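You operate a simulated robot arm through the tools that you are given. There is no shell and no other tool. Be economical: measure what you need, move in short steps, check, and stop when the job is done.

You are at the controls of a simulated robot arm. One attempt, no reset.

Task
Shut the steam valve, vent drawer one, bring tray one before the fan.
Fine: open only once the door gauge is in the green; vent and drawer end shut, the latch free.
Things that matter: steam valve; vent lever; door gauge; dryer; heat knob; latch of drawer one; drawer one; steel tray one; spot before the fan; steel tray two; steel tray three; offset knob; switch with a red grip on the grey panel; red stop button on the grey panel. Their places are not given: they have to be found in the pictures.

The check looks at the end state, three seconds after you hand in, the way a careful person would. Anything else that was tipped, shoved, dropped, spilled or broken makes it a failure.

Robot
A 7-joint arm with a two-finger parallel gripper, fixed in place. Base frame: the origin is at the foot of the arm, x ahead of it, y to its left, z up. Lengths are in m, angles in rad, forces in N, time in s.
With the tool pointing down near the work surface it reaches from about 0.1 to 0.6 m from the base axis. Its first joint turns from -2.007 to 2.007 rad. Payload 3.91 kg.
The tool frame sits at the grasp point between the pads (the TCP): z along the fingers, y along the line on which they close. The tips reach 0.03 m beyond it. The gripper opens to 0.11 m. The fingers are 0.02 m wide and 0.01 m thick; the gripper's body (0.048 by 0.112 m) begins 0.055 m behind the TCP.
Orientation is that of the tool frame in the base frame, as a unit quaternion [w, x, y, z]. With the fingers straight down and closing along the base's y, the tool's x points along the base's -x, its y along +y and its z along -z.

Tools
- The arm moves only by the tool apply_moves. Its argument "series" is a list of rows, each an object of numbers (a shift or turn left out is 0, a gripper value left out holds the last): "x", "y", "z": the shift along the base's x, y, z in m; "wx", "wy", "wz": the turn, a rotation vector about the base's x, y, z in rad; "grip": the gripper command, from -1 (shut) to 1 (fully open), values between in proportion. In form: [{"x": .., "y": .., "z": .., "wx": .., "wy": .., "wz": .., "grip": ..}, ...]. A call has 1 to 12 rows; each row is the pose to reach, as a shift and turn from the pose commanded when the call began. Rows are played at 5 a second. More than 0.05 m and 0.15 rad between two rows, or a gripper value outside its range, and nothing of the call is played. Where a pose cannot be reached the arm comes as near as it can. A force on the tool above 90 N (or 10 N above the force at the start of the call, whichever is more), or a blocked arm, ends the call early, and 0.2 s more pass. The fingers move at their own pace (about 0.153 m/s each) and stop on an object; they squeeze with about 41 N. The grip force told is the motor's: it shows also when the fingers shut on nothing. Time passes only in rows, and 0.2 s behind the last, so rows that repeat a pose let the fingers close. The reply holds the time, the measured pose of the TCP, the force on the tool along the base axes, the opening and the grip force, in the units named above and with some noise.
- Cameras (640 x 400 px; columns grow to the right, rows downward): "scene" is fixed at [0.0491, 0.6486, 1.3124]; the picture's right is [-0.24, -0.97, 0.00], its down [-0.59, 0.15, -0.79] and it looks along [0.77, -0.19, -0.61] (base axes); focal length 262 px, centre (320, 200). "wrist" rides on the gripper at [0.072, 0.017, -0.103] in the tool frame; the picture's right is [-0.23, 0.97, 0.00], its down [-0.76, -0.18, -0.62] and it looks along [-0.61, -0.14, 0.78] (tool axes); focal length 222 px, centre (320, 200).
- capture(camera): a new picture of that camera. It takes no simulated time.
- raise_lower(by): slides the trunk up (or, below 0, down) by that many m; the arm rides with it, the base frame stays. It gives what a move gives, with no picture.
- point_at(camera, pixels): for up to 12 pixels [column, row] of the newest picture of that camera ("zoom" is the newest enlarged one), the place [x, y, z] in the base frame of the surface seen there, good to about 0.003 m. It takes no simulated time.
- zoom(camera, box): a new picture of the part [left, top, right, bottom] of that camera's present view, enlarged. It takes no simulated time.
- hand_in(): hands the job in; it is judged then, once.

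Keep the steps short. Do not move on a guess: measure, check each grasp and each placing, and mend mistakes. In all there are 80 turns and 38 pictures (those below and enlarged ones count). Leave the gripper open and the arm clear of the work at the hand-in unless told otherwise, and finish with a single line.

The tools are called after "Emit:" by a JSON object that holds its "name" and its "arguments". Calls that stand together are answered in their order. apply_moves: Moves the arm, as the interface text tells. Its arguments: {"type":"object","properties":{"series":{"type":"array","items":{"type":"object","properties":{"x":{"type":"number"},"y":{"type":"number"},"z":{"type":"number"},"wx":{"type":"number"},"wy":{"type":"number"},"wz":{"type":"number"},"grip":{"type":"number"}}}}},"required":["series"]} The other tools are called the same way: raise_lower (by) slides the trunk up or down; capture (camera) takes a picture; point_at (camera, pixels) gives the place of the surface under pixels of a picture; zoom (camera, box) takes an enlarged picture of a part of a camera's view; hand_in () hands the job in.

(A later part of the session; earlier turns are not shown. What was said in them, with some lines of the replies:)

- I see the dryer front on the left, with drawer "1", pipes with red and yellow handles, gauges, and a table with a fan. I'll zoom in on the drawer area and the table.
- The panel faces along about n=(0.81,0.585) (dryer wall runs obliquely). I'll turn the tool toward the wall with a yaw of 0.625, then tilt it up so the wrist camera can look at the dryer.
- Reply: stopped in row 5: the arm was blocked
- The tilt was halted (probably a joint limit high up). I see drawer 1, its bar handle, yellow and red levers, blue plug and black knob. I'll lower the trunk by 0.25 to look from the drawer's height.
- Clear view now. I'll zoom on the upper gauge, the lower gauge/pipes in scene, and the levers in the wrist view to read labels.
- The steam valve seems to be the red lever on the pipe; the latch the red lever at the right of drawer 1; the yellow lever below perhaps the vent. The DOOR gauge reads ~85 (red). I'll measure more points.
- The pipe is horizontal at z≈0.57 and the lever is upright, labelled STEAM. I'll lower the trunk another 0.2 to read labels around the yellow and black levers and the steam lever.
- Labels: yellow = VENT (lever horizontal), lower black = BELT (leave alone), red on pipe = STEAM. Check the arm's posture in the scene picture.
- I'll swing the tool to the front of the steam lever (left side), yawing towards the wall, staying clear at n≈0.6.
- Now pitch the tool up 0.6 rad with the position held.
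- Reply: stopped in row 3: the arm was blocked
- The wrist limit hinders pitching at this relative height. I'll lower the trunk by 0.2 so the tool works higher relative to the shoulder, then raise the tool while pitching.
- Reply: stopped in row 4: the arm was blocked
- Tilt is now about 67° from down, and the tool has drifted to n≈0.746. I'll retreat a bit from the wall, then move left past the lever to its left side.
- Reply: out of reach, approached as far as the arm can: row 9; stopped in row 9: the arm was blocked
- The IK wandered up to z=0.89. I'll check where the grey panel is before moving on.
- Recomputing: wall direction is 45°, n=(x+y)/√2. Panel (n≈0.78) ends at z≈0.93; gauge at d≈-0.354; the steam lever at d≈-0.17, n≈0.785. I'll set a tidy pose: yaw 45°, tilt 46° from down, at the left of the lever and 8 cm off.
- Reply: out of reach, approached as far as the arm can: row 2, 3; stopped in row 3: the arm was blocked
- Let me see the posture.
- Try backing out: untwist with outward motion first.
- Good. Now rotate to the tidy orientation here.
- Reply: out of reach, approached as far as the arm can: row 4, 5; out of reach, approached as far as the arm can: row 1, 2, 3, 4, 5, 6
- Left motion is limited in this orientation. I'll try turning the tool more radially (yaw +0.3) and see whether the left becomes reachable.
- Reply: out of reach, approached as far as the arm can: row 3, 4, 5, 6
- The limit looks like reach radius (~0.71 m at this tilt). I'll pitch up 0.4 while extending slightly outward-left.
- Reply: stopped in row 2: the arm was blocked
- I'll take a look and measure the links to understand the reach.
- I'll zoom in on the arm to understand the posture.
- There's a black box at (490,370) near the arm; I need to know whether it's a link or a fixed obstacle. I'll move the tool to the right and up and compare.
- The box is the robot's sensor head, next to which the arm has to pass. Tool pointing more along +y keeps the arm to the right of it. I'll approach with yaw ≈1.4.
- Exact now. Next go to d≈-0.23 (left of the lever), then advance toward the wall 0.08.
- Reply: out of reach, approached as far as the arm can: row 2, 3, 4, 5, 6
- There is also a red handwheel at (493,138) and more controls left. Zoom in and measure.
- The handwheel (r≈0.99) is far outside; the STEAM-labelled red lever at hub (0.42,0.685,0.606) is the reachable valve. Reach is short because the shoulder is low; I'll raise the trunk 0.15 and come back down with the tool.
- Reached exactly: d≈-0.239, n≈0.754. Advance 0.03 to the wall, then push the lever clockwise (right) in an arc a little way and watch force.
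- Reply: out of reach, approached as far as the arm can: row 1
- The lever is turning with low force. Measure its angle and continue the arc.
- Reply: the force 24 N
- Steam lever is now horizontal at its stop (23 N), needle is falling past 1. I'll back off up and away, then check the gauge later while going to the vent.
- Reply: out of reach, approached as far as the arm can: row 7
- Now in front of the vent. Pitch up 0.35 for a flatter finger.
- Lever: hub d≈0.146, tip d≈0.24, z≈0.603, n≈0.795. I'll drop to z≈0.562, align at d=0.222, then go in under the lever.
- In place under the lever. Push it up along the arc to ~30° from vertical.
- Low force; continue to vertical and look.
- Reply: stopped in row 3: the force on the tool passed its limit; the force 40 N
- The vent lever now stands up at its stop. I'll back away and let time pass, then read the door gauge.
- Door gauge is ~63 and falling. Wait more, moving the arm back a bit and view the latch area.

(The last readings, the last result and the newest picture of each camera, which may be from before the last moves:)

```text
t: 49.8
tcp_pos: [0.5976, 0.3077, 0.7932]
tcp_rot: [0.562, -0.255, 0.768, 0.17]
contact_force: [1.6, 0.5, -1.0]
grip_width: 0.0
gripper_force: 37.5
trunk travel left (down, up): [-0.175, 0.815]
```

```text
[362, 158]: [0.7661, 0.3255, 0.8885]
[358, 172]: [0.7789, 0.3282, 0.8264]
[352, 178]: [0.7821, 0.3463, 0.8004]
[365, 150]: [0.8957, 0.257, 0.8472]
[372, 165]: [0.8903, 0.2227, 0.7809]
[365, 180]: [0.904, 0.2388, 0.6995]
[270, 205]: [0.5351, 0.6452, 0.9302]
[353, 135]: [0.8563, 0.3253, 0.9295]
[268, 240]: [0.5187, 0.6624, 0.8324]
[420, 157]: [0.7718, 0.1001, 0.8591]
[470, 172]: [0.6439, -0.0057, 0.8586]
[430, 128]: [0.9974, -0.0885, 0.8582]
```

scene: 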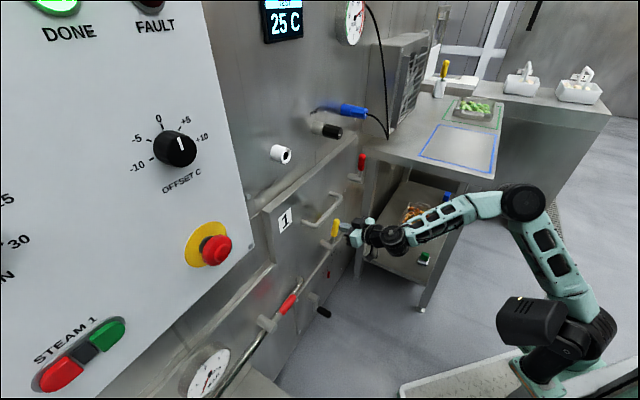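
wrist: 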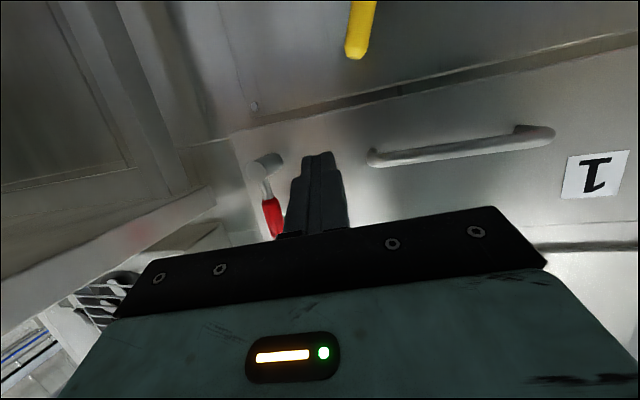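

Drawer front spans d −0.08…0.37, z 0.765…0.93; latch hub d≈0.305, z≈0.797; table edge at d≈0.45. I'll position the fingers left of the latch lever, then read the door gauge before touching it.

Emit:
{"name": "apply_moves", "arguments": {"series": [{"x": 0.02, "y": -0.02, "z": 0.03}, {"x": 0.042, "y": -0.042, "z": 0.06}, {"x": 0.06, "y": -0.025, "z": 0.072}, {"x": 0.085, "y": 0.0, "z": 0.072}, {"x": 0.11, "y": 0.025, "z": 0.072}, {"x": 0.13, "y": 0.045, "z": 0.072}, {"x": 0.13, "y": 0.045, "z": 0.072}, {"x": 0.13, "y": 0.045, "z": 0.072}, {"x": 0.13, "y": 0.045, "z": 0.072}, {"x": 0.13, "y": 0.045, "z": 0.072}]}}

Emit:
{"name": "zoom", "arguments": {"camera": "scene", "box": [300, 0, 460, 230]}}

```text
t: 52.0
tcp_pos: [0.7285, 0.3519, 0.862]
tcp_rot: [0.561, -0.256, 0.768, 0.17]
contact_force: [0.3, -0.7, 0.2]
grip_width: 0.0
gripper_force: 37.7
trunk travel left (down, up): [-0.175, 0.815]
```

```text
1.74 times, centred on (380, 115) of scene
```

zoom: 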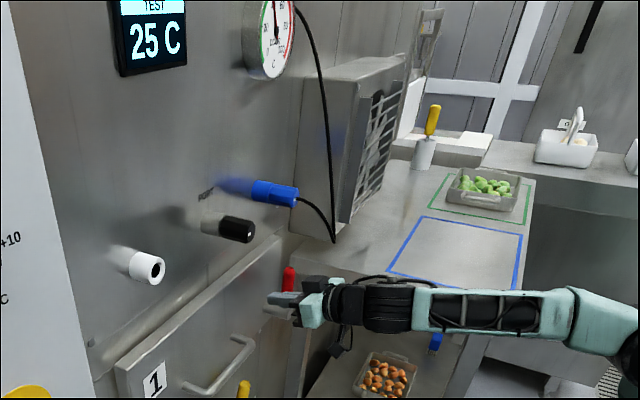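

Needle about 48–50 and falling; the blue square before the fan is free. I'll wait until well in the green.

Emit:
{"name": "apply_moves", "arguments": {"series": [{"z": 0}, {"z": 0}, {"z": 0}, {"z": 0}, {"z": 0}, {"z": 0}, {"z": 0}, {"z": 0}, {"z": 0}, {"z": 0}, {"z": 0}, {"z": 0}]}}

Emit:
{"name": "apply_moves", "arguments": {"series": [{"z": 0}, {"z": 0}, {"z": 0}, {"z": 0}, {"z": 0}, {"z": 0}, {"z": 0}, {"z": 0}, {"z": 0}, {"z": 0}, {"z": 0}, {"z": 0}]}}

Emit:
{"name": "apply_moves", "arguments": {"series": [{"z": 0}, {"z": 0}, {"z": 0}, {"z": 0}, {"z": 0}, {"z": 0}, {"z": 0}, {"z": 0}, {"z": 0}, {"z": 0}, {"z": 0}, {"z": 0}]}}

Emit:
{"name": "apply_moves", "arguments": {"series": [{"z": 0}, {"z": 0}, {"z": 0}, {"z": 0}, {"z": 0}, {"z": 0}, {"z": 0}, {"z": 0}, {"z": 0}, {"z": 0}, {"z": 0}, {"z": 0}]}}

Emit:
{"name": "zoom", "arguments": {"camera": "scene", "box": [300, 0, 400, 62]}}

```text
t: 54.6
tcp_pos: [0.7291, 0.3525, 0.8631]
tcp_rot: [0.562, -0.256, 0.768, 0.17]
contact_force: [-0.1, 0.4, 0.7]
grip_width: 0.0
gripper_force: 38.5
trunk travel left (down, up): [-0.175, 0.815]
```

```text
t: 57.2
tcp_pos: [0.7295, 0.352, 0.8635]
tcp_rot: [0.561, -0.256, 0.768, 0.17]
contact_force: [0.3, 0.9, -0.5]
grip_width: 0.0
gripper_force: 38.2
trunk travel left (down, up): [-0.175, 0.815]
```

```text
t: 59.8
tcp_pos: [0.7288, 0.3522, 0.8632]
tcp_rot: [0.562, -0.256, 0.768, 0.171]
contact_force: [-0.9, 0.7, 0.1]
grip_width: 0.0
gripper_force: 37.2
trunk travel left (down, up): [-0.175, 0.815]
```

```text
t: 62.4
tcp_pos: [0.7277, 0.3523, 0.8639]
tcp_rot: [0.562, -0.255, 0.768, 0.17]
contact_force: [-0.4, 0.1, 0.3]
grip_width: 0.0
gripper_force: 37.7
trunk travel left (down, up): [-0.175, 0.815]
```

```text
6.40 times, centred on (350, 31) of scene
```

zoom: 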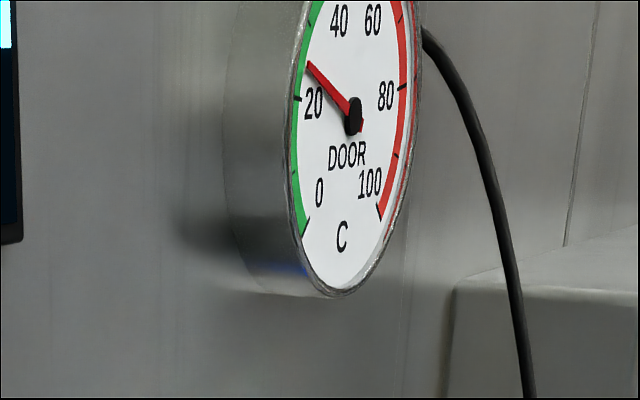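

Door gauge ≈28, green. Push the latch lever clockwise to 40° first and look at force.

Emit:
{"name": "apply_moves", "arguments": {"series": [{"x": 0.01, "y": -0.01}, {"x": 0.018, "y": -0.018, "z": 0.002}, {"x": 0.026, "y": -0.026, "z": 0.003}, {"x": 0.034, "y": -0.034, "z": 0.002}, {"x": 0.042, "y": -0.042, "z": 0.0}, {"x": 0.042, "y": -0.042, "z": 0.0}]}}

```text
t: 63.7
tcp_pos: [0.7511, 0.3301, 0.8662]
tcp_rot: [0.558, -0.27, 0.762, 0.189]
contact_force: [-20.8, 3.8, 0.1]
grip_width: 0.0001
gripper_force: 37.8
trunk travel left (down, up): [-0.175, 0.815]
stopped in row 6: the force on the tool passed its limit (the readings are from after the stop); the commanded pose is now the measured one
```

It hits a stop: clockwise isn't its way. I'll go round to the right side of the latch lever and try pushing left.

Emit:
{"name": "apply_moves", "arguments": {"series": [{"x": -0.007, "y": 0.007}, {"x": -0.039, "y": -0.025}, {"x": -0.067, "y": -0.053}, {"x": -0.042, "y": -0.078}, {"x": -0.019, "y": -0.101}, {"x": 0.013, "y": -0.069}, {"x": 0.041, "y": -0.041}, {"x": 0.041, "y": -0.041}]}}

Emit:
{"name": "apply_moves", "arguments": {"series": [{"x": -0.01, "y": 0.01}, {"x": -0.02, "y": 0.02, "z": 0.0}, {"x": -0.032, "y": 0.032, "z": 0.0}, {"x": -0.044, "y": 0.044, "z": -0.003}, {"x": -0.056, "y": 0.056, "z": -0.007}, {"x": -0.056, "y": 0.056, "z": -0.007}]}}

```text
t: 65.5
tcp_pos: [0.7957, 0.2871, 0.8648]
tcp_rot: [0.558, -0.268, 0.763, 0.185]
contact_force: [-0.2, 0.0, -0.1]
grip_width: 0.0001
gripper_force: 37.7
trunk travel left (down, up): [-0.175, 0.815]
```

```text
t: 66.9
tcp_pos: [0.7445, 0.3358, 0.8616]
tcp_rot: [0.56, -0.263, 0.765, 0.181]
contact_force: [25.9, -23.0, 11.5]
grip_width: 0.0002
gripper_force: 37.6
trunk travel left (down, up): [-0.175, 0.815]
```

The lever yields to the left with ~35 N. Continue the arc leftward-down.

Emit:
{"name": "apply_moves", "arguments": {"series": [{"x": -0.006, "y": 0.006, "z": -0.003}, {"x": -0.012, "y": 0.012, "z": -0.008}, {"x": -0.018, "y": 0.018, "z": -0.016}, {"x": -0.022, "y": 0.022, "z": -0.025}, {"x": -0.022, "y": 0.022, "z": -0.025}]}}

Emit:
{"name": "capture", "arguments": {"camera": "wrist"}}

```text
t: 67.6
tcp_pos: [0.7425, 0.3364, 0.8613]
tcp_rot: [0.572, -0.252, 0.761, 0.174]
contact_force: [13.0, -9.0, 9.3]
grip_width: 0.0
gripper_force: 37.8
trunk travel left (down, up): [-0.175, 0.815]
stopped in row 3: the force on the tool passed its limit (the readings are from after the stop); the commanded pose is now the measured one
```

```text
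6 pictures are left
```

wrist: 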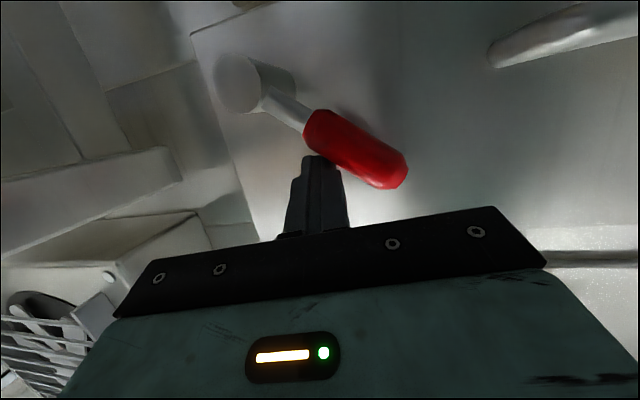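

Emit:
{"name": "point_at", "arguments": {"camera": "wrist", "pixels": [[240, 85], [285, 108], [320, 128], [360, 155], [397, 178], [318, 165]]}}

```text
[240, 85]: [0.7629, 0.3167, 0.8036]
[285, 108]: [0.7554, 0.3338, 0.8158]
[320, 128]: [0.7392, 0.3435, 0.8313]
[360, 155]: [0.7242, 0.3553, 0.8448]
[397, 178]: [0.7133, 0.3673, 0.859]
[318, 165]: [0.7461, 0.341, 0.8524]
```

The latch lever has swung ~50–60° left to its stop. Release it, retreat and go in front of the drawer handle (n≈0.66), then roll the tool 90° so the fingers close vertically on the bar.

Emit:
{"name": "apply_moves", "arguments": {"series": [{"x": 0.014, "y": -0.014, "z": 0.005}, {"x": -0.018, "y": -0.046, "z": 0.005}, {"x": -0.05, "y": -0.078, "z": 0.005}, {"x": -0.088, "y": -0.06, "z": 0.0}, {"x": -0.12, "y": -0.03, "z": -0.01}, {"x": -0.15, "y": 0.0, "z": -0.02}, {"x": -0.18, "y": 0.03, "z": -0.04}, {"x": -0.205, "y": 0.06, "z": -0.04}, {"x": -0.205, "y": 0.06, "z": -0.04}]}}

Emit:
{"name": "apply_moves", "arguments": {"series": [{"wx": 0.112, "wy": 0.079, "wz": -0.041, "grip": 1}, {"wx": 0.224, "wy": 0.158, "wz": -0.081}, {"wx": 0.335, "wy": 0.237, "wz": -0.122}, {"wx": 0.447, "wy": 0.316, "wz": -0.163}, {"wx": 0.559, "wy": 0.395, "wz": -0.203}, {"wx": 0.671, "wy": 0.474, "wz": -0.244}, {"wx": 0.783, "wy": 0.553, "wz": -0.285}, {"wx": 0.894, "wy": 0.632, "wz": -0.326}, {"wx": 1.006, "wy": 0.711, "wz": -0.366}, {"wx": 1.118, "wy": 0.79, "wz": -0.407}, {"wx": 1.229, "wy": 0.868, "wz": -0.447}, {"wx": 1.229, "wy": 0.868, "wz": -0.447}]}}

```text
t: 69.6
tcp_pos: [0.5351, 0.3976, 0.819]
tcp_rot: [0.57, -0.253, 0.762, 0.175]
contact_force: [0.0, 0.2, 0.0]
grip_width: 0.0
gripper_force: 37.9
trunk travel left (down, up): [-0.175, 0.815]
```

```text
t: 72.2
tcp_pos: [0.5515, 0.4154, 0.8396]
tcp_rot: [0.277, 0.36, 0.72, 0.526]
contact_force: [1.2, -1.4, 0.1]
grip_width: 0.1101
gripper_force: 0.0
out of reach, approached as far as the arm can: row 9, 10, 11, 12
trunk travel left (down, up): [-0.175, 0.815]
```

Roll achieved; fingers are now above/below. Advance along the tool axis to the bar (n≈0.777, z≈0.811) and close.

Emit:
{"name": "apply_moves", "arguments": {"series": [{"x": 0.022, "y": 0.022, "z": -0.01}, {"x": 0.044, "y": 0.044, "z": -0.02}, {"x": 0.066, "y": 0.066, "z": -0.029}, {"x": 0.066, "y": 0.066, "z": -0.029, "grip": -1}, {"x": 0.066, "y": 0.066, "z": -0.029, "grip": -1}, {"x": 0.066, "y": 0.066, "z": -0.029, "grip": -1}]}}

```text
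t: 73.6
tcp_pos: [0.6213, 0.4777, 0.8108]
tcp_rot: [0.28, 0.363, 0.715, 0.528]
contact_force: [-29.9, -14.1, -47.4]
grip_width: 0.0159
gripper_force: 45.4
trunk travel left (down, up): [-0.175, 0.815]
```

Bar gripped (16 mm). Start pulling the drawer along −n by 0.12, relaxing the vertical load.

Emit:
{"name": "apply_moves", "arguments": {"series": [{"z": -0.004}, {"x": -0.014, "y": -0.014, "z": -0.004}, {"x": -0.028, "y": -0.028, "z": -0.004}, {"x": -0.042, "y": -0.042, "z": -0.004}, {"x": -0.056, "y": -0.056, "z": -0.004}, {"x": -0.07, "y": -0.07, "z": -0.004}, {"x": -0.085, "y": -0.085, "z": -0.004}, {"x": -0.085, "y": -0.085, "z": -0.004}]}}

```text
t: 74.2
tcp_pos: [0.6298, 0.4546, 0.8119]
tcp_rot: [0.281, 0.377, 0.707, 0.529]
contact_force: [-27.0, 22.8, -38.3]
grip_width: 0.017
gripper_force: 45.2
trunk travel left (down, up): [-0.175, 0.815]
stopped in row 2: the force on the tool passed its limit (the readings are from after the stop); the commanded pose is now the measured one
```

Force tripped and the grip slid along the bar. I'll reopen to release strain and check the force, then regrip lower.

Emit:
{"name": "apply_moves", "arguments": {"series": [{"grip": -0.4}, {"grip": -0.4}, {"grip": -0.4}]}}

Emit:
{"name": "capture", "arguments": {"camera": "scene"}}

```text
t: 75.0
tcp_pos: [0.6326, 0.4511, 0.8169]
tcp_rot: [0.284, 0.378, 0.704, 0.53]
contact_force: [-0.5, -0.5, -0.4]
grip_width: 0.0333
gripper_force: 0.1
trunk travel left (down, up): [-0.175, 0.815]
```

```text
5 pictures are left
```

scene: 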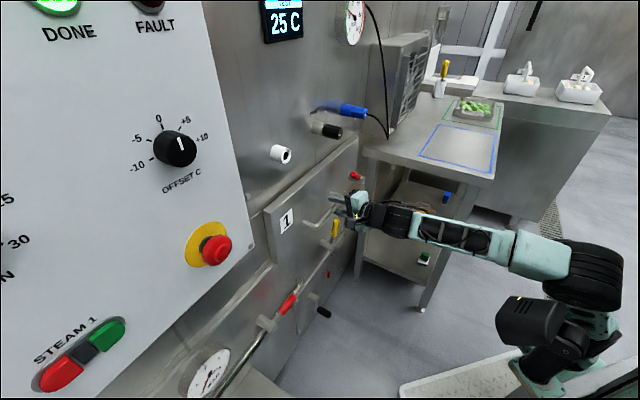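

Emit:
{"name": "point_at", "arguments": {"camera": "scene", "pixels": [[270, 215], [290, 200], [330, 165], [268, 240], [345, 150], [305, 224], [320, 222], [328, 215], [352, 176], [338, 200]]}}

```text
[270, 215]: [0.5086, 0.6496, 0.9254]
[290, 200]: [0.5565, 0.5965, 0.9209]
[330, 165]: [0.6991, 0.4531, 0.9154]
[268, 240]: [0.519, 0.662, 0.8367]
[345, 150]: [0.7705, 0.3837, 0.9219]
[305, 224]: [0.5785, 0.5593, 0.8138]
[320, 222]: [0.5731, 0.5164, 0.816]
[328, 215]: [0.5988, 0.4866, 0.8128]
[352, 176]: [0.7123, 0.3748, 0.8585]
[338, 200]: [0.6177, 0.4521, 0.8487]
```

The drawer hasn't moved visibly; the grip was strained because the bar's centre is lower (~0.807). Lower the TCP 9 mm, regrip, and read the force.

Emit:
{"name": "apply_moves", "arguments": {"series": [{"x": -0.008, "y": 0.02, "z": -0.005, "grip": -0.4}, {"x": -0.008, "y": 0.022, "z": -0.009, "grip": -0.4}, {"x": -0.008, "y": 0.022, "z": -0.009, "grip": -1}, {"x": -0.008, "y": 0.022, "z": -0.009, "grip": -1}, {"x": -0.008, "y": 0.022, "z": -0.009, "grip": -1}]}}

```text
t: 76.2
tcp_pos: [0.6457, 0.4489, 0.819]
tcp_rot: [0.283, 0.4, 0.692, 0.531]
contact_force: [-45.0, -6.1, -72.7]
grip_width: 0.0321
gripper_force: 41.3
trunk travel left (down, up): [-0.175, 0.815]
```

The arm is at a joint limit in this roll (it's being pushed off its command). Release, retreat, and roll the other way (−180° from here).

Emit:
{"name": "apply_moves", "arguments": {"series": [{"grip": 0.6}, {"grip": 0.6}, {"grip": 1, "x": -0.03, "y": -0.02, "z": 0.005}, {"x": -0.06, "y": -0.04, "z": 0.012}, {"x": -0.09, "y": -0.05, "z": 0.02}, {"x": -0.1, "y": -0.055, "z": 0.02}, {"x": -0.1, "y": -0.055, "z": 0.02}]}}

Emit:
{"name": "apply_moves", "arguments": {"series": [{"wx": -0.112, "wy": -0.079, "wz": 0.041}, {"wx": -0.224, "wy": -0.158, "wz": 0.081}, {"wx": -0.335, "wy": -0.237, "wz": 0.122}, {"wx": -0.447, "wy": -0.316, "wz": 0.163}, {"wx": -0.559, "wy": -0.395, "wz": 0.203}, {"wx": -0.671, "wy": -0.474, "wz": 0.244}, {"wx": -0.783, "wy": -0.553, "wz": 0.285}, {"wx": -0.894, "wy": -0.632, "wz": 0.326}, {"wx": -1.006, "wy": -0.711, "wz": 0.366}, {"wx": -1.118, "wy": -0.79, "wz": 0.407}, {"wx": -1.229, "wy": -0.868, "wz": 0.447}, {"wx": -1.229, "wy": -0.868, "wz": 0.447}]}}

Emit:
{"name": "apply_moves", "arguments": {"series": [{"wx": -0.112, "wy": -0.079, "wz": 0.041}, {"wx": -0.224, "wy": -0.158, "wz": 0.081}, {"wx": -0.335, "wy": -0.237, "wz": 0.122}, {"wx": -0.447, "wy": -0.316, "wz": 0.163}, {"wx": -0.559, "wy": -0.395, "wz": 0.203}, {"wx": -0.671, "wy": -0.474, "wz": 0.244}, {"wx": -0.783, "wy": -0.553, "wz": 0.285}, {"wx": -0.894, "wy": -0.632, "wz": 0.326}, {"wx": -1.006, "wy": -0.711, "wz": 0.366}, {"wx": -1.118, "wy": -0.79, "wz": 0.407}, {"wx": -1.229, "wy": -0.868, "wz": 0.447}, {"wx": -1.229, "wy": -0.868, "wz": 0.447}]}}

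```text
t: 77.8
tcp_pos: [0.5423, 0.4371, 0.8402]
tcp_rot: [0.283, 0.375, 0.707, 0.528]
contact_force: [0.6, 0.1, -1.6]
grip_width: 0.1104
gripper_force: 0.0
out of reach, approached as far as the arm can: row 4, 5, 6, 7
trunk travel left (down, up): [-0.175, 0.815]
```

```text
t: 80.4
tcp_pos: [0.5444, 0.4357, 0.8395]
tcp_rot: [0.577, -0.241, 0.757, 0.188]
contact_force: [0.7, -0.2, -0.1]
grip_width: 0.11
gripper_force: 0.0
trunk travel left (down, up): [-0.175, 0.815]
```

```text
t: 83.0
tcp_pos: [0.5428, 0.4357, 0.8394]
tcp_rot: [-0.533, 0.716, -0.366, 0.263]
contact_force: [-0.3, -1.6, -0.2]
grip_width: 0.1103
gripper_force: 0.0
trunk travel left (down, up): [-0.175, 0.815]
```

Fully reached, no limit. Advance to the bar (n≈0.777, z≈0.808), close.

Emit:
{"name": "apply_moves", "arguments": {"series": [{"x": 0.025, "y": 0.014, "z": -0.012}, {"x": 0.05, "y": 0.028, "z": -0.022}, {"x": 0.077, "y": 0.043, "z": -0.031}, {"x": 0.077, "y": 0.043, "z": -0.031, "grip": -1}, {"x": 0.077, "y": 0.043, "z": -0.031, "grip": -1}, {"x": 0.077, "y": 0.043, "z": -0.031, "grip": -1}]}}

```text
t: 84.4
tcp_pos: [0.6215, 0.4809, 0.8095]
tcp_rot: [-0.533, 0.715, -0.367, 0.264]
contact_force: [3.6, 0.1, 7.1]
grip_width: 0.0166
gripper_force: 45.2
trunk travel left (down, up): [-0.175, 0.815]
```

Clean grip (16.6 mm, low strain). Pull out 0.12 along −n.

Emit:
{"name": "apply_moves", "arguments": {"series": [{"x": -0.012, "y": -0.012}, {"x": -0.024, "y": -0.024}, {"x": -0.036, "y": -0.036}, {"x": -0.048, "y": -0.048}, {"x": -0.06, "y": -0.06}, {"x": -0.072, "y": -0.072}, {"x": -0.085, "y": -0.085}, {"x": -0.085, "y": -0.085}]}}

```text
t: 86.2
tcp_pos: [0.5353, 0.3941, 0.8095]
tcp_rot: [-0.533, 0.716, -0.366, 0.264]
contact_force: [-3.0, -0.8, 8.1]
grip_width: 0.0166
gripper_force: 44.7
trunk travel left (down, up): [-0.175, 0.815]
```

The drawer slides. Pull another 0.14.

Emit:
{"name": "apply_moves", "arguments": {"series": [{"x": -0.014, "y": -0.014}, {"x": -0.028, "y": -0.028}, {"x": -0.042, "y": -0.042}, {"x": -0.056, "y": -0.056}, {"x": -0.07, "y": -0.07}, {"x": -0.085, "y": -0.085}, {"x": -0.1, "y": -0.1}, {"x": -0.1, "y": -0.1}]}}

Emit:
{"name": "capture", "arguments": {"camera": "scene"}}

```text
t: 88.0
tcp_pos: [0.4391, 0.2935, 0.811]
tcp_rot: [-0.533, 0.713, -0.369, 0.266]
contact_force: [-23.3, 27.1, 6.9]
grip_width: 0.0169
gripper_force: 44.1
trunk travel left (down, up): [-0.175, 0.815]
```

```text
4 pictures are left
```

scene: 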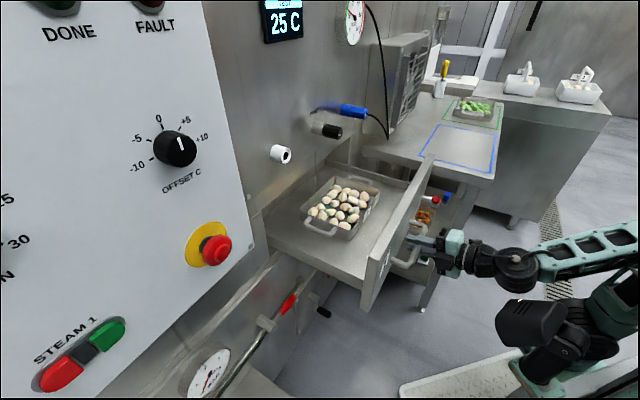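

Drawer open; the tray with two bar handles is visible. Measure tray, handles, blue spot.

Emit:
{"name": "point_at", "arguments": {"camera": "scene", "pixels": [[318, 228], [303, 212], [338, 236], [355, 178], [338, 178], [372, 182], [330, 190], [375, 192], [355, 225], [308, 208], [350, 240], [330, 245]]}}

Emit:
{"name": "point_at", "arguments": {"camera": "scene", "pixels": [[437, 126], [497, 135], [490, 174], [420, 157], [460, 150], [480, 105], [360, 255], [280, 240], [412, 155], [415, 62], [400, 110], [380, 260]]}}

Emit:
{"name": "zoom", "arguments": {"camera": "scene", "box": [270, 140, 450, 290]}}

```text
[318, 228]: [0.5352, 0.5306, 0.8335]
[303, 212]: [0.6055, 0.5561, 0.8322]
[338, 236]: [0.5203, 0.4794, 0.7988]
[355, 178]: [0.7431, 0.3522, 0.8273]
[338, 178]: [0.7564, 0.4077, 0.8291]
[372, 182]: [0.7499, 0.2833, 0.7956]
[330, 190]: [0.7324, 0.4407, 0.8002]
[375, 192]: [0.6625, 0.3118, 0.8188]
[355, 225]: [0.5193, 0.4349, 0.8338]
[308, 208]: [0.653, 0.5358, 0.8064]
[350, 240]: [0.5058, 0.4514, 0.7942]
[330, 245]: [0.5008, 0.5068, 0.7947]
```

```text
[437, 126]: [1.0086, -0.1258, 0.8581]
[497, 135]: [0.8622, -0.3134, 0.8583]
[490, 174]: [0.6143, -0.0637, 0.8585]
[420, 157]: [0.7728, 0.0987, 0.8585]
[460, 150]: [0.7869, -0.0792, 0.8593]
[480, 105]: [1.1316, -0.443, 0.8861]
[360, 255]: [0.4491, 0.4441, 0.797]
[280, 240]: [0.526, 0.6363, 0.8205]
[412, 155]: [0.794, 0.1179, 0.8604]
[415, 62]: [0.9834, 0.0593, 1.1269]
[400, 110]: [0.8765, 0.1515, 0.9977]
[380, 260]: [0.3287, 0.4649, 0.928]
```

```text
2.67 times, centred on (360, 215) of scene
```

zoom: 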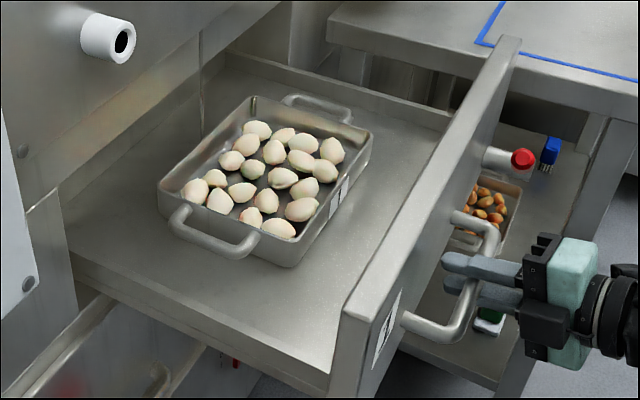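

Emit:
{"name": "point_at", "arguments": {"camera": "zoom", "pixels": [[159, 182], [255, 98], [371, 134], [293, 238], [172, 215], [205, 245], [240, 250], [257, 236], [286, 98], [318, 103], [349, 112], [298, 266]]}}

Emit:
{"name": "point_at", "arguments": {"camera": "zoom", "pixels": [[226, 215], [310, 115], [205, 140], [335, 190], [262, 175], [180, 205], [190, 200], [228, 235], [320, 118], [345, 125], [150, 210], [330, 300]]}}

```text
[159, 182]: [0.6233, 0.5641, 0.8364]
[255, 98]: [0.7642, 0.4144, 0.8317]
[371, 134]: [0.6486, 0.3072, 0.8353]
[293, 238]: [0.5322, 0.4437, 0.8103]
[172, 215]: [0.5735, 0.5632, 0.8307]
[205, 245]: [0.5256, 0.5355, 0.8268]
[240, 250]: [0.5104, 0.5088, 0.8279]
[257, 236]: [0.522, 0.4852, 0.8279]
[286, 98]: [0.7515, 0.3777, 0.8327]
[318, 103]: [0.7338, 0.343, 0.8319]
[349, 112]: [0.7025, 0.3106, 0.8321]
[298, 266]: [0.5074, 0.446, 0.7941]
```

```text
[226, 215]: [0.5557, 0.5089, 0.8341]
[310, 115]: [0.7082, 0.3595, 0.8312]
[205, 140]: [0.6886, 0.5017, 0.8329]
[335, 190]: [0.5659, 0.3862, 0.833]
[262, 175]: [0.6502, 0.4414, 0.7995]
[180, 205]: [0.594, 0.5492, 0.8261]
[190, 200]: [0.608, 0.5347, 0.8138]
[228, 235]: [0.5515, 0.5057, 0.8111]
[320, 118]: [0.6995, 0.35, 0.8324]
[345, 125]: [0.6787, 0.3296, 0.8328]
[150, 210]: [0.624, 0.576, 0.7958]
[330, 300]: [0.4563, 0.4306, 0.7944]
```

Tray: rim z 0.833, n 0.674–0.840, d 0.035–0.245; left U-handle bar at d≈0, n 0.72–0.80, z≈0.825. Spot centre ≈(0.815,−0.10) i.e. n 0.504, d 0.647, same alignment. Plan: grip the left handle from above with a tilted tool and translate. First release the drawer handle and retreat.

Emit:
{"name": "apply_moves", "arguments": {"series": [{"grip": 0}, {"grip": 0}, {"grip": 0}, {"x": -0.015, "y": -0.015, "z": 0.008, "grip": 0}, {"x": -0.03, "y": -0.03, "z": 0.014, "grip": 0}, {"x": -0.045, "y": -0.045, "z": 0.02, "grip": 0}, {"x": -0.045, "y": -0.045, "z": 0.02, "grip": 0}]}}

```text
t: 89.6
tcp_pos: [0.3901, 0.2481, 0.8288]
tcp_rot: [-0.533, 0.715, -0.368, 0.263]
contact_force: [0.1, -0.3, -1.2]
grip_width: 0.055
gripper_force: 0.1
trunk travel left (down, up): [-0.175, 0.815]
```

Clear of the bar. Raise the trunk 0.22 and roll back to normal.

Emit:
{"name": "raise_lower", "arguments": {"by": 0.22}}

Emit:
{"name": "apply_moves", "arguments": {"series": [{"wx": 0.11, "wy": 0.082, "wz": -0.042}, {"wx": 0.22, "wy": 0.164, "wz": -0.084}, {"wx": 0.33, "wy": 0.246, "wz": -0.126}, {"wx": 0.44, "wy": 0.328, "wz": -0.168}, {"wx": 0.55, "wy": 0.41, "wz": -0.21}, {"wx": 0.66, "wy": 0.492, "wz": -0.252}, {"wx": 0.77, "wy": 0.574, "wz": -0.294}, {"wx": 0.88, "wy": 0.656, "wz": -0.336}, {"wx": 0.99, "wy": 0.738, "wz": -0.378}, {"wx": 1.1, "wy": 0.82, "wz": -0.42}, {"wx": 1.203, "wy": 0.897, "wz": -0.46}, {"wx": 1.203, "wy": 0.897, "wz": -0.46}]}}

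```text
t: 91.9
tcp_pos: [0.3894, 0.2494, 1.0494]
tcp_rot: [-0.534, 0.715, -0.367, 0.263]
contact_force: [-0.5, 0.0, 0.1]
grip_width: 0.055
gripper_force: 0.0
trunk travel left (down, up): [-0.395, 0.595]
```

```text
t: 94.5
tcp_pos: [0.3898, 0.2501, 1.0484]
tcp_rot: [0.562, -0.247, 0.766, 0.19]
contact_force: [0.3, 1.0, -0.6]
grip_width: 0.0546
gripper_force: 0.2
trunk travel left (down, up): [-0.395, 0.595]
```

Go above the tray's left handle with yaw 45°, tilt ~0.75.

Emit:
{"name": "apply_moves", "arguments": {"series": [{"x": 0.015, "y": 0.035, "wx": -0.07, "wy": 0.077, "wz": 0.03}, {"x": 0.032, "y": 0.07, "wx": -0.14, "wy": 0.155, "wz": 0.061}, {"x": 0.05, "y": 0.105, "wx": -0.21, "wy": 0.232, "wz": 0.091}, {"x": 0.068, "y": 0.14, "wx": -0.28, "wy": 0.31, "wz": 0.122}, {"x": 0.086, "y": 0.175, "wx": -0.35, "wy": 0.387, "wz": 0.152}, {"x": 0.104, "y": 0.21, "z": -0.02, "wx": -0.35, "wy": 0.387, "wz": 0.152}, {"x": 0.122, "y": 0.245, "z": -0.04, "wx": -0.35, "wy": 0.387, "wz": 0.152}, {"x": 0.14, "y": 0.281, "z": -0.05, "wx": -0.35, "wy": 0.387, "wz": 0.152}, {"x": 0.14, "y": 0.281, "z": -0.05, "wx": -0.35, "wy": 0.387, "wz": 0.152}]}}

```text
t: 96.5
tcp_pos: [0.5302, 0.5313, 1.0001]
tcp_rot: [0.337, -0.357, 0.86, 0.14]
contact_force: [0.1, 0.1, -0.4]
grip_width: 0.0551
gripper_force: 0.1
trunk travel left (down, up): [-0.395, 0.595]
```

Take a wrist picture to locate the handle accurately.

Emit:
{"name": "capture", "arguments": {"camera": "wrist"}}

```text
2 pictures are left
```

wrist: 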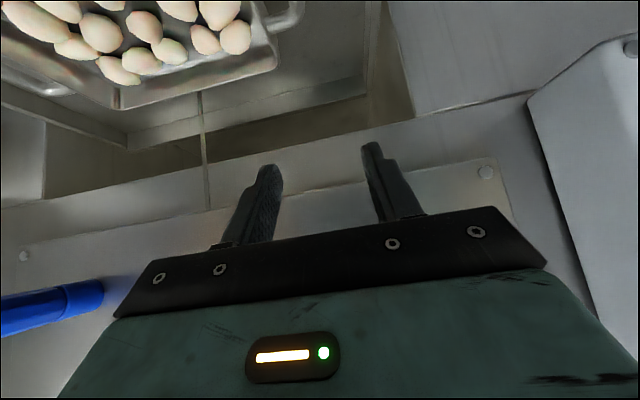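

Emit:
{"name": "point_at", "arguments": {"camera": "wrist", "pixels": [[300, 8], [288, 22], [268, 35], [277, 40], [265, 50], [262, 20], [275, 68], [120, 105], [392, 90], [300, 3]]}}

```text
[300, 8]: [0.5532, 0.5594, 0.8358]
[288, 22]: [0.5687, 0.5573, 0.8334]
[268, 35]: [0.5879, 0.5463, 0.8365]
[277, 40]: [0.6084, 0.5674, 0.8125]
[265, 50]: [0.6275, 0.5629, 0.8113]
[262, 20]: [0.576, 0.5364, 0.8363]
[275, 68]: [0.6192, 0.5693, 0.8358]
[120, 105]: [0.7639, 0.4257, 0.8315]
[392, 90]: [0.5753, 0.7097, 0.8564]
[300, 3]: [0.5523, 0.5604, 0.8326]
```

Bar centre at d≈−0.002, z≈0.83, n 0.72–0.80. Narrow the fingers to ~3 cm (gap to the wall is small) and descend in steps to z≈0.834.

Emit:
{"name": "apply_moves", "arguments": {"series": [{"x": 0.002, "y": 0.004, "z": -0.03, "grip": -0.45}, {"x": 0.002, "y": 0.004, "z": -0.06}, {"x": 0.002, "y": 0.004, "z": -0.09}, {"x": 0.002, "y": 0.004, "z": -0.12}, {"x": 0.002, "y": 0.004, "z": -0.14}, {"x": 0.002, "y": 0.004, "z": -0.155}, {"x": 0.002, "y": 0.004, "z": -0.166}, {"x": 0.002, "y": 0.004, "z": -0.166}]}}

```text
t: 98.3
tcp_pos: [0.5316, 0.5344, 0.8328]
tcp_rot: [0.339, -0.356, 0.859, 0.14]
contact_force: [0.4, 0.0, -0.4]
grip_width: 0.0302
gripper_force: 0.0
trunk travel left (down, up): [-0.395, 0.595]
```

No contact. Close on the bar.

Emit:
{"name": "apply_moves", "arguments": {"series": [{"grip": -1}, {"grip": -1}, {"grip": -1}, {"grip": -1}]}}

```text
t: 99.3
tcp_pos: [0.5325, 0.5353, 0.8335]
tcp_rot: [0.338, -0.357, 0.859, 0.141]
contact_force: [-1.0, -0.6, -0.2]
grip_width: 0.0137
gripper_force: 41.0
trunk travel left (down, up): [-0.395, 0.595]
```

Gripped 13.7 mm, no side strain. Lift slowly 4 cm and check.

Emit:
{"name": "apply_moves", "arguments": {"series": [{"z": 0.006}, {"z": 0.012}, {"z": 0.018}, {"z": 0.024}, {"z": 0.032}, {"z": 0.04}, {"z": 0.04}]}}

Emit:
{"name": "capture", "arguments": {"camera": "scene"}}

```text
t: 100.9
tcp_pos: [0.5336, 0.5355, 0.8731]
tcp_rot: [0.338, -0.358, 0.859, 0.141]
contact_force: [-0.9, -0.3, -1.5]
grip_width: 0.0136
gripper_force: 41.4
trunk travel left (down, up): [-0.395, 0.595]
```

```text
1 pictures are left
```

scene: 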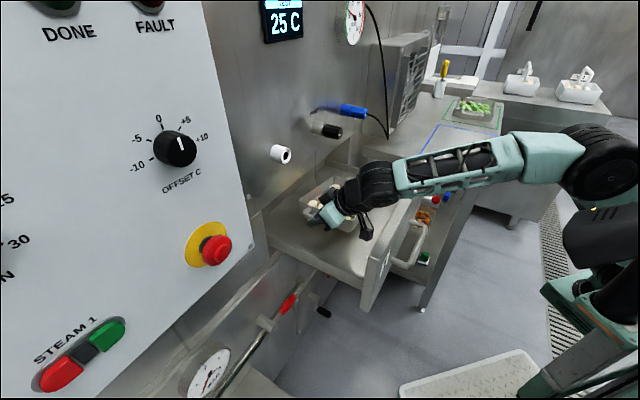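

Measure the tray rim heights to see whether it is level.

Emit:
{"name": "point_at", "arguments": {"camera": "scene", "pixels": [[304, 200], [318, 185], [332, 178], [340, 180], [325, 190], [312, 205], [345, 228], [338, 180], [352, 182], [310, 215], [303, 205], [350, 225]]}}

```text
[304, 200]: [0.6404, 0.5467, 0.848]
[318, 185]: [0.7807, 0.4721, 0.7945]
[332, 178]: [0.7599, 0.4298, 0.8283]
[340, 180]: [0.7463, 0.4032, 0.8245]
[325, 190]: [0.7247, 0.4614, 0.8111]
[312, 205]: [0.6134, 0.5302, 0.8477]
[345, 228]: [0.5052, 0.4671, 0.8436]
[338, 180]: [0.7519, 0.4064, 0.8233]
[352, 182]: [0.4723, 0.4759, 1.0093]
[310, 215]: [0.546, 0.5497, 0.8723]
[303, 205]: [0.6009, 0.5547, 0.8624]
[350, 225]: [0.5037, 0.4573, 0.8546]
```

The tray pivots around its bar (far rim still at 0.826), so a handle grip would sag. But tilting lets the eggs roll to the far end, which frees the inside of the left end wall for a firm wall grip. I'll tilt it to ~23° briefly, with a gentle shake, then set it flat again.

Emit:
{"name": "apply_moves", "arguments": {"series": [{"z": 0.015, "x": 0.002, "y": -0.002}, {"z": 0.03, "x": 0.004, "y": -0.004}, {"z": 0.045, "x": 0.008, "y": -0.008}, {"z": 0.06, "x": 0.012, "y": -0.012}, {"z": 0.06, "x": 0.012, "y": -0.012}, {"z": 0.056, "x": 0.011, "y": -0.011}, {"z": 0.062, "x": 0.012, "y": -0.012}, {"z": 0.056, "x": 0.011, "y": -0.011}, {"z": 0.06, "x": 0.012, "y": -0.012}, {"z": 0.045, "x": 0.008, "y": -0.008}, {"z": 0.03, "x": 0.004, "y": -0.004}, {"z": 0.015, "x": 0.002, "y": -0.002}]}}

Emit:
{"name": "apply_moves", "arguments": {"series": [{"z": -0.01, "x": -0.001, "y": 0.001}, {"z": -0.02, "x": -0.002, "y": 0.002}, {"z": -0.03, "x": -0.003, "y": 0.003}, {"z": -0.04, "x": -0.004, "y": 0.004}, {"z": -0.048, "x": -0.004, "y": 0.004}, {"z": -0.054, "x": -0.004, "y": 0.004}, {"z": -0.054, "x": -0.004, "y": 0.004}]}}

```text
t: 103.5
tcp_pos: [0.5339, 0.5318, 0.8887]
tcp_rot: [0.339, -0.357, 0.859, 0.14]
contact_force: [0.5, 1.0, -1.4]
grip_width: 0.0138
gripper_force: 41.2
trunk travel left (down, up): [-0.395, 0.595]
```

```text
t: 105.1
tcp_pos: [0.53, 0.5365, 0.8362]
tcp_rot: [0.34, -0.356, 0.859, 0.142]
contact_force: [0.4, -0.1, 16.6]
grip_width: 0.0135
gripper_force: 41.0
trunk travel left (down, up): [-0.395, 0.595]
```

Tray is back down on the drawer floor. Release, rise and back off to view the tray.

Emit:
{"name": "apply_moves", "arguments": {"series": [{"grip": -0.45}, {"grip": -0.45}, {"z": 0.03}, {"z": 0.06}, {"z": 0.09}, {"z": 0.13}, {"z": 0.165, "x": -0.015, "y": -0.035}, {"z": 0.165, "x": -0.03, "y": -0.07}, {"z": 0.165, "x": -0.045, "y": -0.105}, {"z": 0.165, "x": -0.045, "y": -0.105}]}}

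Emit:
{"name": "capture", "arguments": {"camera": "wrist"}}

```text
refused: row 7 steps farther than a row can; nothing moved
```

```text
0 pictures are left
```

wrist: 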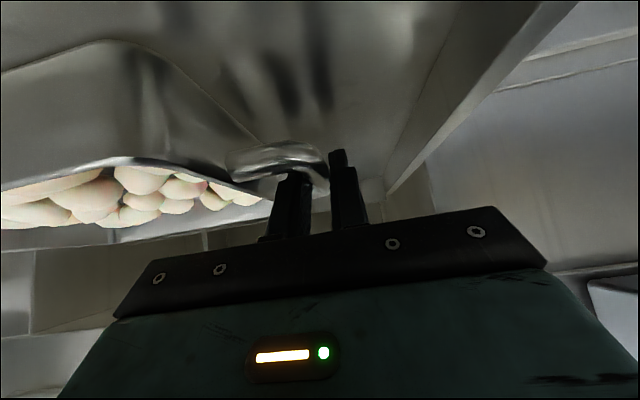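

No pictures left, but I can still measure in this one: rim, bar, and the leftmost eggs.

Emit:
{"name": "point_at", "arguments": {"camera": "wrist", "pixels": [[245, 200], [235, 196], [250, 197], [215, 200], [205, 190], [180, 188], [262, 198], [190, 165], [130, 160], [240, 150], [280, 148], [250, 165]]}}

Emit:
{"name": "point_at", "arguments": {"camera": "wrist", "pixels": [[145, 180], [140, 200], [180, 205], [120, 215], [90, 195], [240, 187], [220, 180], [200, 172], [260, 215], [225, 225], [140, 218], [60, 205]]}}

```text
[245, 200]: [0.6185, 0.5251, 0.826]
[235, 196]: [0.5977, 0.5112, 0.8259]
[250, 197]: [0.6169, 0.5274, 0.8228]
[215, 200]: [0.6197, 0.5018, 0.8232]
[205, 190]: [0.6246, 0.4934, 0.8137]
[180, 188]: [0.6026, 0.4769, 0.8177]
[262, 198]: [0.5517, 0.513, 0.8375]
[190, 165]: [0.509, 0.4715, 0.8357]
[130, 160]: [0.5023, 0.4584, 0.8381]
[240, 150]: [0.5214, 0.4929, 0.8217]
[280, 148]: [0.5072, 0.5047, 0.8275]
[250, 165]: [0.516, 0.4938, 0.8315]
```

```text
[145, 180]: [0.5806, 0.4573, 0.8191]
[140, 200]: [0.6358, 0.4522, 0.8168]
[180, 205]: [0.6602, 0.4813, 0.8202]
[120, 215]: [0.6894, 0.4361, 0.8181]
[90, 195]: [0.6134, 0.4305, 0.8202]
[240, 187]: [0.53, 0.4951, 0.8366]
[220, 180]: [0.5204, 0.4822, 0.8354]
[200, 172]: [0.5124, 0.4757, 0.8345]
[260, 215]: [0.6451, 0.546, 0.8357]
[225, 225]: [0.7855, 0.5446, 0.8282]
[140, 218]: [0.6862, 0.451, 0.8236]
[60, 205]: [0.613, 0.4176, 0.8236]
```

At n≈0.745 the eggs start at d≈0.085, wall rim at d≈0.028: room for the inner finger. Release, rise 0.09, shift to the wall (d 0.029, n 0.745).

Emit:
{"name": "apply_moves", "arguments": {"series": [{"grip": -0.45}, {"grip": -0.45}, {"z": 0.03}, {"z": 0.06}, {"z": 0.09}, {"z": 0.09, "x": 0.0174, "y": -0.0302, "grip": -0.527}, {"z": 0.09, "x": 0.0174, "y": -0.0302, "grip": -0.527}]}}

```text
t: 106.7
tcp_pos: [0.5465, 0.5062, 0.9237]
tcp_rot: [0.339, -0.356, 0.859, 0.14]
contact_force: [1.9, -0.2, 0.1]
grip_width: 0.0261
gripper_force: 0.0
trunk travel left (down, up): [-0.395, 0.595]
```

Descend over the wall.

Emit:
{"name": "apply_moves", "arguments": {"series": [{"z": -0.03}, {"z": -0.05}, {"z": -0.062}, {"z": -0.072}, {"z": -0.082}, {"z": -0.091}, {"z": -0.091}]}}

```text
t: 108.3
tcp_pos: [0.5477, 0.5065, 0.8333]
tcp_rot: [0.338, -0.357, 0.859, 0.141]
contact_force: [0.7, -1.2, 0.9]
grip_width: 0.0252
gripper_force: 0.1
trunk travel left (down, up): [-0.395, 0.595]
```

No contact on the way. Close on the wall.

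Emit:
{"name": "apply_moves", "arguments": {"series": [{"grip": -1}, {"grip": -1}, {"grip": -1}, {"grip": -1}]}}

```text
t: 109.3
tcp_pos: [0.5473, 0.5066, 0.8325]
tcp_rot: [0.339, -0.357, 0.859, 0.141]
contact_force: [-0.7, 0.2, -0.6]
grip_width: 0.0038
gripper_force: 41.3
trunk travel left (down, up): [-0.395, 0.595]
```

Gripping a 3.8 mm wall. Lift 5 cm slowly and read the weight.

Emit:
{"name": "apply_moves", "arguments": {"series": [{"z": 0.004}, {"z": 0.008}, {"z": 0.014}, {"z": 0.022}, {"z": 0.03}, {"z": 0.04}, {"z": 0.05}, {"z": 0.05}, {"z": 0.05}]}}

Emit:
{"name": "point_at", "arguments": {"camera": "scene", "pixels": [[332, 178], [340, 180], [304, 200]]}}

```text
t: 111.3
tcp_pos: [0.5485, 0.506, 0.8808]
tcp_rot: [0.338, -0.357, 0.859, 0.14]
contact_force: [0.5, -0.1, -4.1]
grip_width: 0.0036
gripper_force: 41.3
trunk travel left (down, up): [-0.395, 0.595]
```

```text
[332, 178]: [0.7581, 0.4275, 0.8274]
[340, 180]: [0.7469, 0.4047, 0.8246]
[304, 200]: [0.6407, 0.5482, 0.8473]
```

Full weight ≈4 N and steady: the tray is held. Lift to 0.10, then rise further while backing off from the dryer wall.

Emit:
{"name": "apply_moves", "arguments": {"series": [{"z": 0.02}, {"z": 0.04}, {"z": 0.055}, {"z": 0.08, "x": -0.014, "y": -0.014}, {"z": 0.1, "x": -0.032, "y": -0.032}, {"z": 0.115, "x": -0.052, "y": -0.052}, {"z": 0.12, "x": -0.074, "y": -0.074}, {"z": 0.12, "x": -0.098, "y": -0.098}, {"z": 0.12, "x": -0.122, "y": -0.122}, {"z": 0.12, "x": -0.146, "y": -0.146}, {"z": 0.12, "x": -0.17, "y": -0.17}, {"z": 0.12, "x": -0.17, "y": -0.17}]}}

```text
t: 113.9
tcp_pos: [0.377, 0.3371, 1.0034]
tcp_rot: [0.338, -0.357, 0.859, 0.141]
contact_force: [-0.3, 0.3, -4.5]
grip_width: 0.0038
gripper_force: 40.8
trunk travel left (down, up): [-0.395, 0.595]
```

Steady. Now move along the front toward the blue spot.

Emit:
{"name": "apply_moves", "arguments": {"series": [{"x": 0.015, "y": -0.015}, {"x": 0.04, "y": -0.04}, {"x": 0.065, "y": -0.066}, {"x": 0.09, "y": -0.092}, {"x": 0.115, "y": -0.12}, {"x": 0.14, "y": -0.147}, {"x": 0.165, "y": -0.173}, {"x": 0.19, "y": -0.2}, {"x": 0.205, "y": -0.216}, {"x": 0.205, "y": -0.216}]}}

Emit:
{"name": "apply_moves", "arguments": {"series": [{"x": 0.015, "y": -0.016}, {"x": 0.04, "y": -0.042}, {"x": 0.065, "y": -0.068}, {"x": 0.09, "y": -0.094}, {"x": 0.115, "y": -0.12}, {"x": 0.135, "y": -0.142}, {"x": 0.148, "y": -0.156}, {"x": 0.148, "y": -0.156}, {"x": 0.148, "y": -0.156}]}}

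```text
t: 116.1
tcp_pos: [0.5835, 0.1194, 1.0026]
tcp_rot: [0.338, -0.357, 0.859, 0.141]
contact_force: [-1.1, -0.4, -4.2]
grip_width: 0.0038
gripper_force: 41.0
trunk travel left (down, up): [-0.395, 0.595]
```

```text
t: 118.1
tcp_pos: [0.7299, -0.0366, 1.0016]
tcp_rot: [0.338, -0.357, 0.859, 0.141]
contact_force: [0.7, -0.1, -4.6]
grip_width: 0.0036
gripper_force: 41.0
trunk travel left (down, up): [-0.395, 0.595]
5 turns are left
```

Over the spot; only a few turns left, so I'll batch: lower to the table (TCP z≈0.897), release, rise, and travel back to the known pose in front of the drawer while pitching up.

Emit:
{"name": "apply_moves", "arguments": {"series": [{"z": -0.03}, {"z": -0.06}, {"z": -0.08}, {"z": -0.09}, {"z": -0.097}, {"z": -0.101}, {"z": -0.1045}, {"z": -0.1045}]}}

Emit:
{"name": "apply_moves", "arguments": {"series": [{"grip": -0.7}, {"grip": -0.527}, {"grip": -0.527}, {"grip": -0.527}, {"z": 0.02}, {"z": 0.05}, {"z": 0.08}, {"z": 0.11}, {"z": 0.15}, {"z": 0.15}]}}

Emit:
{"name": "apply_moves", "arguments": {"series": [{"x": -0.031, "y": 0.026}, {"x": -0.062, "y": 0.052, "wx": 0.035, "wy": -0.039, "wz": -0.015}, {"x": -0.093, "y": 0.078, "wx": 0.07, "wy": -0.077, "wz": -0.03}, {"x": -0.124, "y": 0.104, "wx": 0.105, "wy": -0.116, "wz": -0.046}, {"x": -0.155, "y": 0.13, "wx": 0.14, "wy": -0.155, "wz": -0.061}, {"x": -0.186, "y": 0.156, "wx": 0.175, "wy": -0.194, "wz": -0.076}, {"x": -0.217, "y": 0.182, "wx": 0.21, "wy": -0.232, "wz": -0.091}, {"x": -0.248, "y": 0.208, "wx": 0.245, "wy": -0.271, "wz": -0.106, "grip": -1}, {"x": -0.279, "y": 0.234, "wx": 0.28, "wy": -0.31, "wz": -0.122, "grip": -1}, {"x": -0.31, "y": 0.261, "wx": 0.315, "wy": -0.348, "wz": -0.137, "grip": -1}, {"x": -0.34, "y": 0.287, "wx": 0.35, "wy": -0.387, "wz": -0.152, "grip": -1}, {"x": -0.34, "y": 0.287, "wx": 0.35, "wy": -0.387, "wz": -0.152, "grip": -1}]}}

Emit:
{"name": "raise_lower", "arguments": {"by": -0.22}}

```text
t: 119.9
tcp_pos: [0.7306, -0.0369, 0.8987]
tcp_rot: [0.338, -0.357, 0.859, 0.141]
contact_force: [-0.9, -0.4, -3.5]
grip_width: 0.0038
gripper_force: 41.3
trunk travel left (down, up): [-0.395, 0.595]
```

```text
t: 122.1
tcp_pos: [0.7314, -0.0349, 1.0474]
tcp_rot: [0.338, -0.357, 0.859, 0.14]
contact_force: [0.1, -0.2, 0.4]
grip_width: 0.0261
gripper_force: 0.1
trunk travel left (down, up): [-0.395, 0.595]
```

```text
t: 124.7
tcp_pos: [0.3925, 0.2509, 1.0502]
tcp_rot: [0.563, -0.244, 0.767, 0.189]
contact_force: [-1.1, 0.0, 0.8]
grip_width: 0.0001
gripper_force: 38.2
out of reach, approached as far as the arm can: row 5, 6, 7, 8, 9, 10
trunk travel left (down, up): [-0.395, 0.595]
```

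```text
t: 127.0
tcp_pos: [0.3928, 0.2506, 0.828]
tcp_rot: [0.564, -0.245, 0.766, 0.189]
contact_force: [0.6, 0.0, 0.1]
grip_width: 0.0
gripper_force: 38.1
trunk travel left (down, up): [-0.175, 0.815]
4 turns are left
```

Tray is set down. Now push the drawer front shut (at z 0.875, mid-width, above the handle), last part with small steps until it resists, then back off.

Emit:
{"name": "apply_moves", "arguments": {"series": [{"z": 0.03}, {"z": 0.047, "x": 0.017, "y": -0.017}, {"z": 0.047, "x": 0.033, "y": -0.033}, {"z": 0.047, "x": 0.058, "y": -0.008}, {"z": 0.047, "x": 0.083, "y": 0.017}, {"z": 0.047, "x": 0.108, "y": 0.042}, {"z": 0.047, "x": 0.133, "y": 0.067}, {"z": 0.047, "x": 0.158, "y": 0.092}, {"z": 0.047, "x": 0.183, "y": 0.117}, {"z": 0.047, "x": 0.208, "y": 0.142}, {"z": 0.047, "x": 0.233, "y": 0.167}, {"z": 0.047, "x": 0.233, "y": 0.167}]}}

Emit:
{"name": "apply_moves", "arguments": {"series": [{"x": 0.01, "y": 0.01}, {"x": 0.02, "y": 0.02}, {"x": 0.026, "y": 0.026}, {"x": 0.031, "y": 0.031}, {"x": 0.035, "y": 0.035}, {"x": 0.039, "y": 0.039}, {"x": 0.043, "y": 0.043}, {"x": 0.046, "y": 0.046}, {"x": 0.049, "y": 0.049}, {"x": 0.052, "y": 0.052}, {"x": 0.052, "y": 0.052}]}}

Emit:
{"name": "apply_moves", "arguments": {"series": [{"x": -0.02, "y": -0.02}, {"x": -0.045, "y": -0.045}, {"x": -0.07, "y": -0.07}, {"x": -0.09, "y": -0.09}, {"x": -0.09, "y": -0.09}]}}

```text
t: 129.6
tcp_pos: [0.6223, 0.4195, 0.8755]
tcp_rot: [0.562, -0.247, 0.766, 0.19]
contact_force: [0.1, -0.2, -0.1]
grip_width: 0.0
gripper_force: 37.6
out of reach, approached as far as the arm can: row 2, 3
trunk travel left (down, up): [-0.175, 0.815]
```

```text
t: 131.2
tcp_pos: [0.6593, 0.4589, 0.8756]
tcp_rot: [0.56, -0.246, 0.769, 0.187]
contact_force: [-48.0, -59.2, -7.7]
grip_width: 0.0
gripper_force: 37.4
trunk travel left (down, up): [-0.175, 0.815]
stopped in row 7: the force on the tool passed its limit (the readings are from after the stop); the commanded pose is now the measured one
```

```text
t: 132.4
tcp_pos: [0.5716, 0.3679, 0.8756]
tcp_rot: [0.56, -0.247, 0.768, 0.188]
contact_force: [0.0, -0.5, 0.5]
grip_width: 0.0
gripper_force: 37.6
trunk travel left (down, up): [-0.175, 0.815]
3 turns are left
```

Drawer is shut (76 N at its stop). Now lower beside the vent lever's left, go in, and push it clockwise back to horizontal.

Emit:
{"name": "apply_moves", "arguments": {"series": [{"z": -0.04}, {"z": -0.08, "x": -0.01, "y": 0.01}, {"z": -0.12, "x": -0.02, "y": 0.02}, {"z": -0.16, "x": -0.0205, "y": 0.0205}, {"z": -0.186, "x": -0.0205, "y": 0.0205}, {"z": -0.186, "x": 0.0065, "y": 0.0475}, {"z": -0.186, "x": 0.0335, "y": 0.0745}, {"z": -0.186, "x": 0.06, "y": 0.101}, {"z": -0.186, "x": 0.06, "y": 0.101}]}}

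Emit:
{"name": "apply_moves", "arguments": {"series": [{"x": 0.012, "y": -0.012, "z": -0.001}, {"x": 0.024, "y": -0.024, "z": -0.002}, {"x": 0.034, "y": -0.034, "z": -0.004}, {"x": 0.0436, "y": -0.0436, "z": -0.008}, {"x": 0.0523, "y": -0.0523, "z": -0.0146}, {"x": 0.0601, "y": -0.0601, "z": -0.0233}, {"x": 0.067, "y": -0.067, "z": -0.0337}, {"x": 0.0721, "y": -0.0721, "z": -0.0456}, {"x": 0.076, "y": -0.076, "z": -0.0586}, {"x": 0.0765, "y": -0.0765, "z": -0.065}, {"x": 0.0765, "y": -0.0765, "z": -0.069}, {"x": 0.0765, "y": -0.0765, "z": -0.069}]}}

```text
t: 134.4
tcp_pos: [0.6323, 0.4713, 0.6892]
tcp_rot: [0.558, -0.247, 0.769, 0.188]
contact_force: [-0.6, 0.4, -0.1]
grip_width: 0.0
gripper_force: 37.6
trunk travel left (down, up): [-0.175, 0.815]
```

```text
t: 137.0
tcp_pos: [0.7077, 0.3963, 0.6267]
tcp_rot: [0.565, -0.245, 0.765, 0.188]
contact_force: [3.8, 0.4, 39.2]
grip_width: 0.0002
gripper_force: 37.8
trunk travel left (down, up): [-0.175, 0.815]
2 turns are left
```

The vent lever is at its stop (39 N, TCP z as expected for horizontal). Back off upward and away, and open the gripper.

Emit:
{"name": "apply_moves", "arguments": {"series": [{"z": 0.02}, {"z": 0.035, "x": -0.01, "y": -0.01}, {"z": 0.035, "x": -0.035, "y": -0.035}, {"z": 0.035, "x": -0.06, "y": -0.06}, {"z": 0.035, "x": -0.085, "y": -0.085}, {"z": 0.05, "x": -0.11, "y": -0.11}, {"z": 0.07, "x": -0.13, "y": -0.13, "grip": 1}, {"z": 0.07, "x": -0.13, "y": -0.13, "grip": 1}, {"z": 0.07, "x": -0.13, "y": -0.13, "grip": 1}, {"z": 0.07, "x": -0.13, "y": -0.13, "grip": 1}]}}

```text
t: 139.2
tcp_pos: [0.5783, 0.2658, 0.689]
tcp_rot: [0.56, -0.248, 0.768, 0.189]
contact_force: [-0.1, 0.1, 0.9]
grip_width: 0.1099
gripper_force: 0.1
trunk travel left (down, up): [-0.175, 0.815]
1 turns are left
```

The arm is clear and the gripper is open, so I'm handing in.

Emit:
{"name": "hand_in", "arguments": {}}

```text
The job is handed in.
```

I shut the steam valve, vented drawer one until the door gauge read about 28 °C (green), put tray one on the blue spot before the fan, then shut the drawer and vent and left the latch free; the pictures ran out before the tray was moved, so from there on I judged by force and position readings alone.
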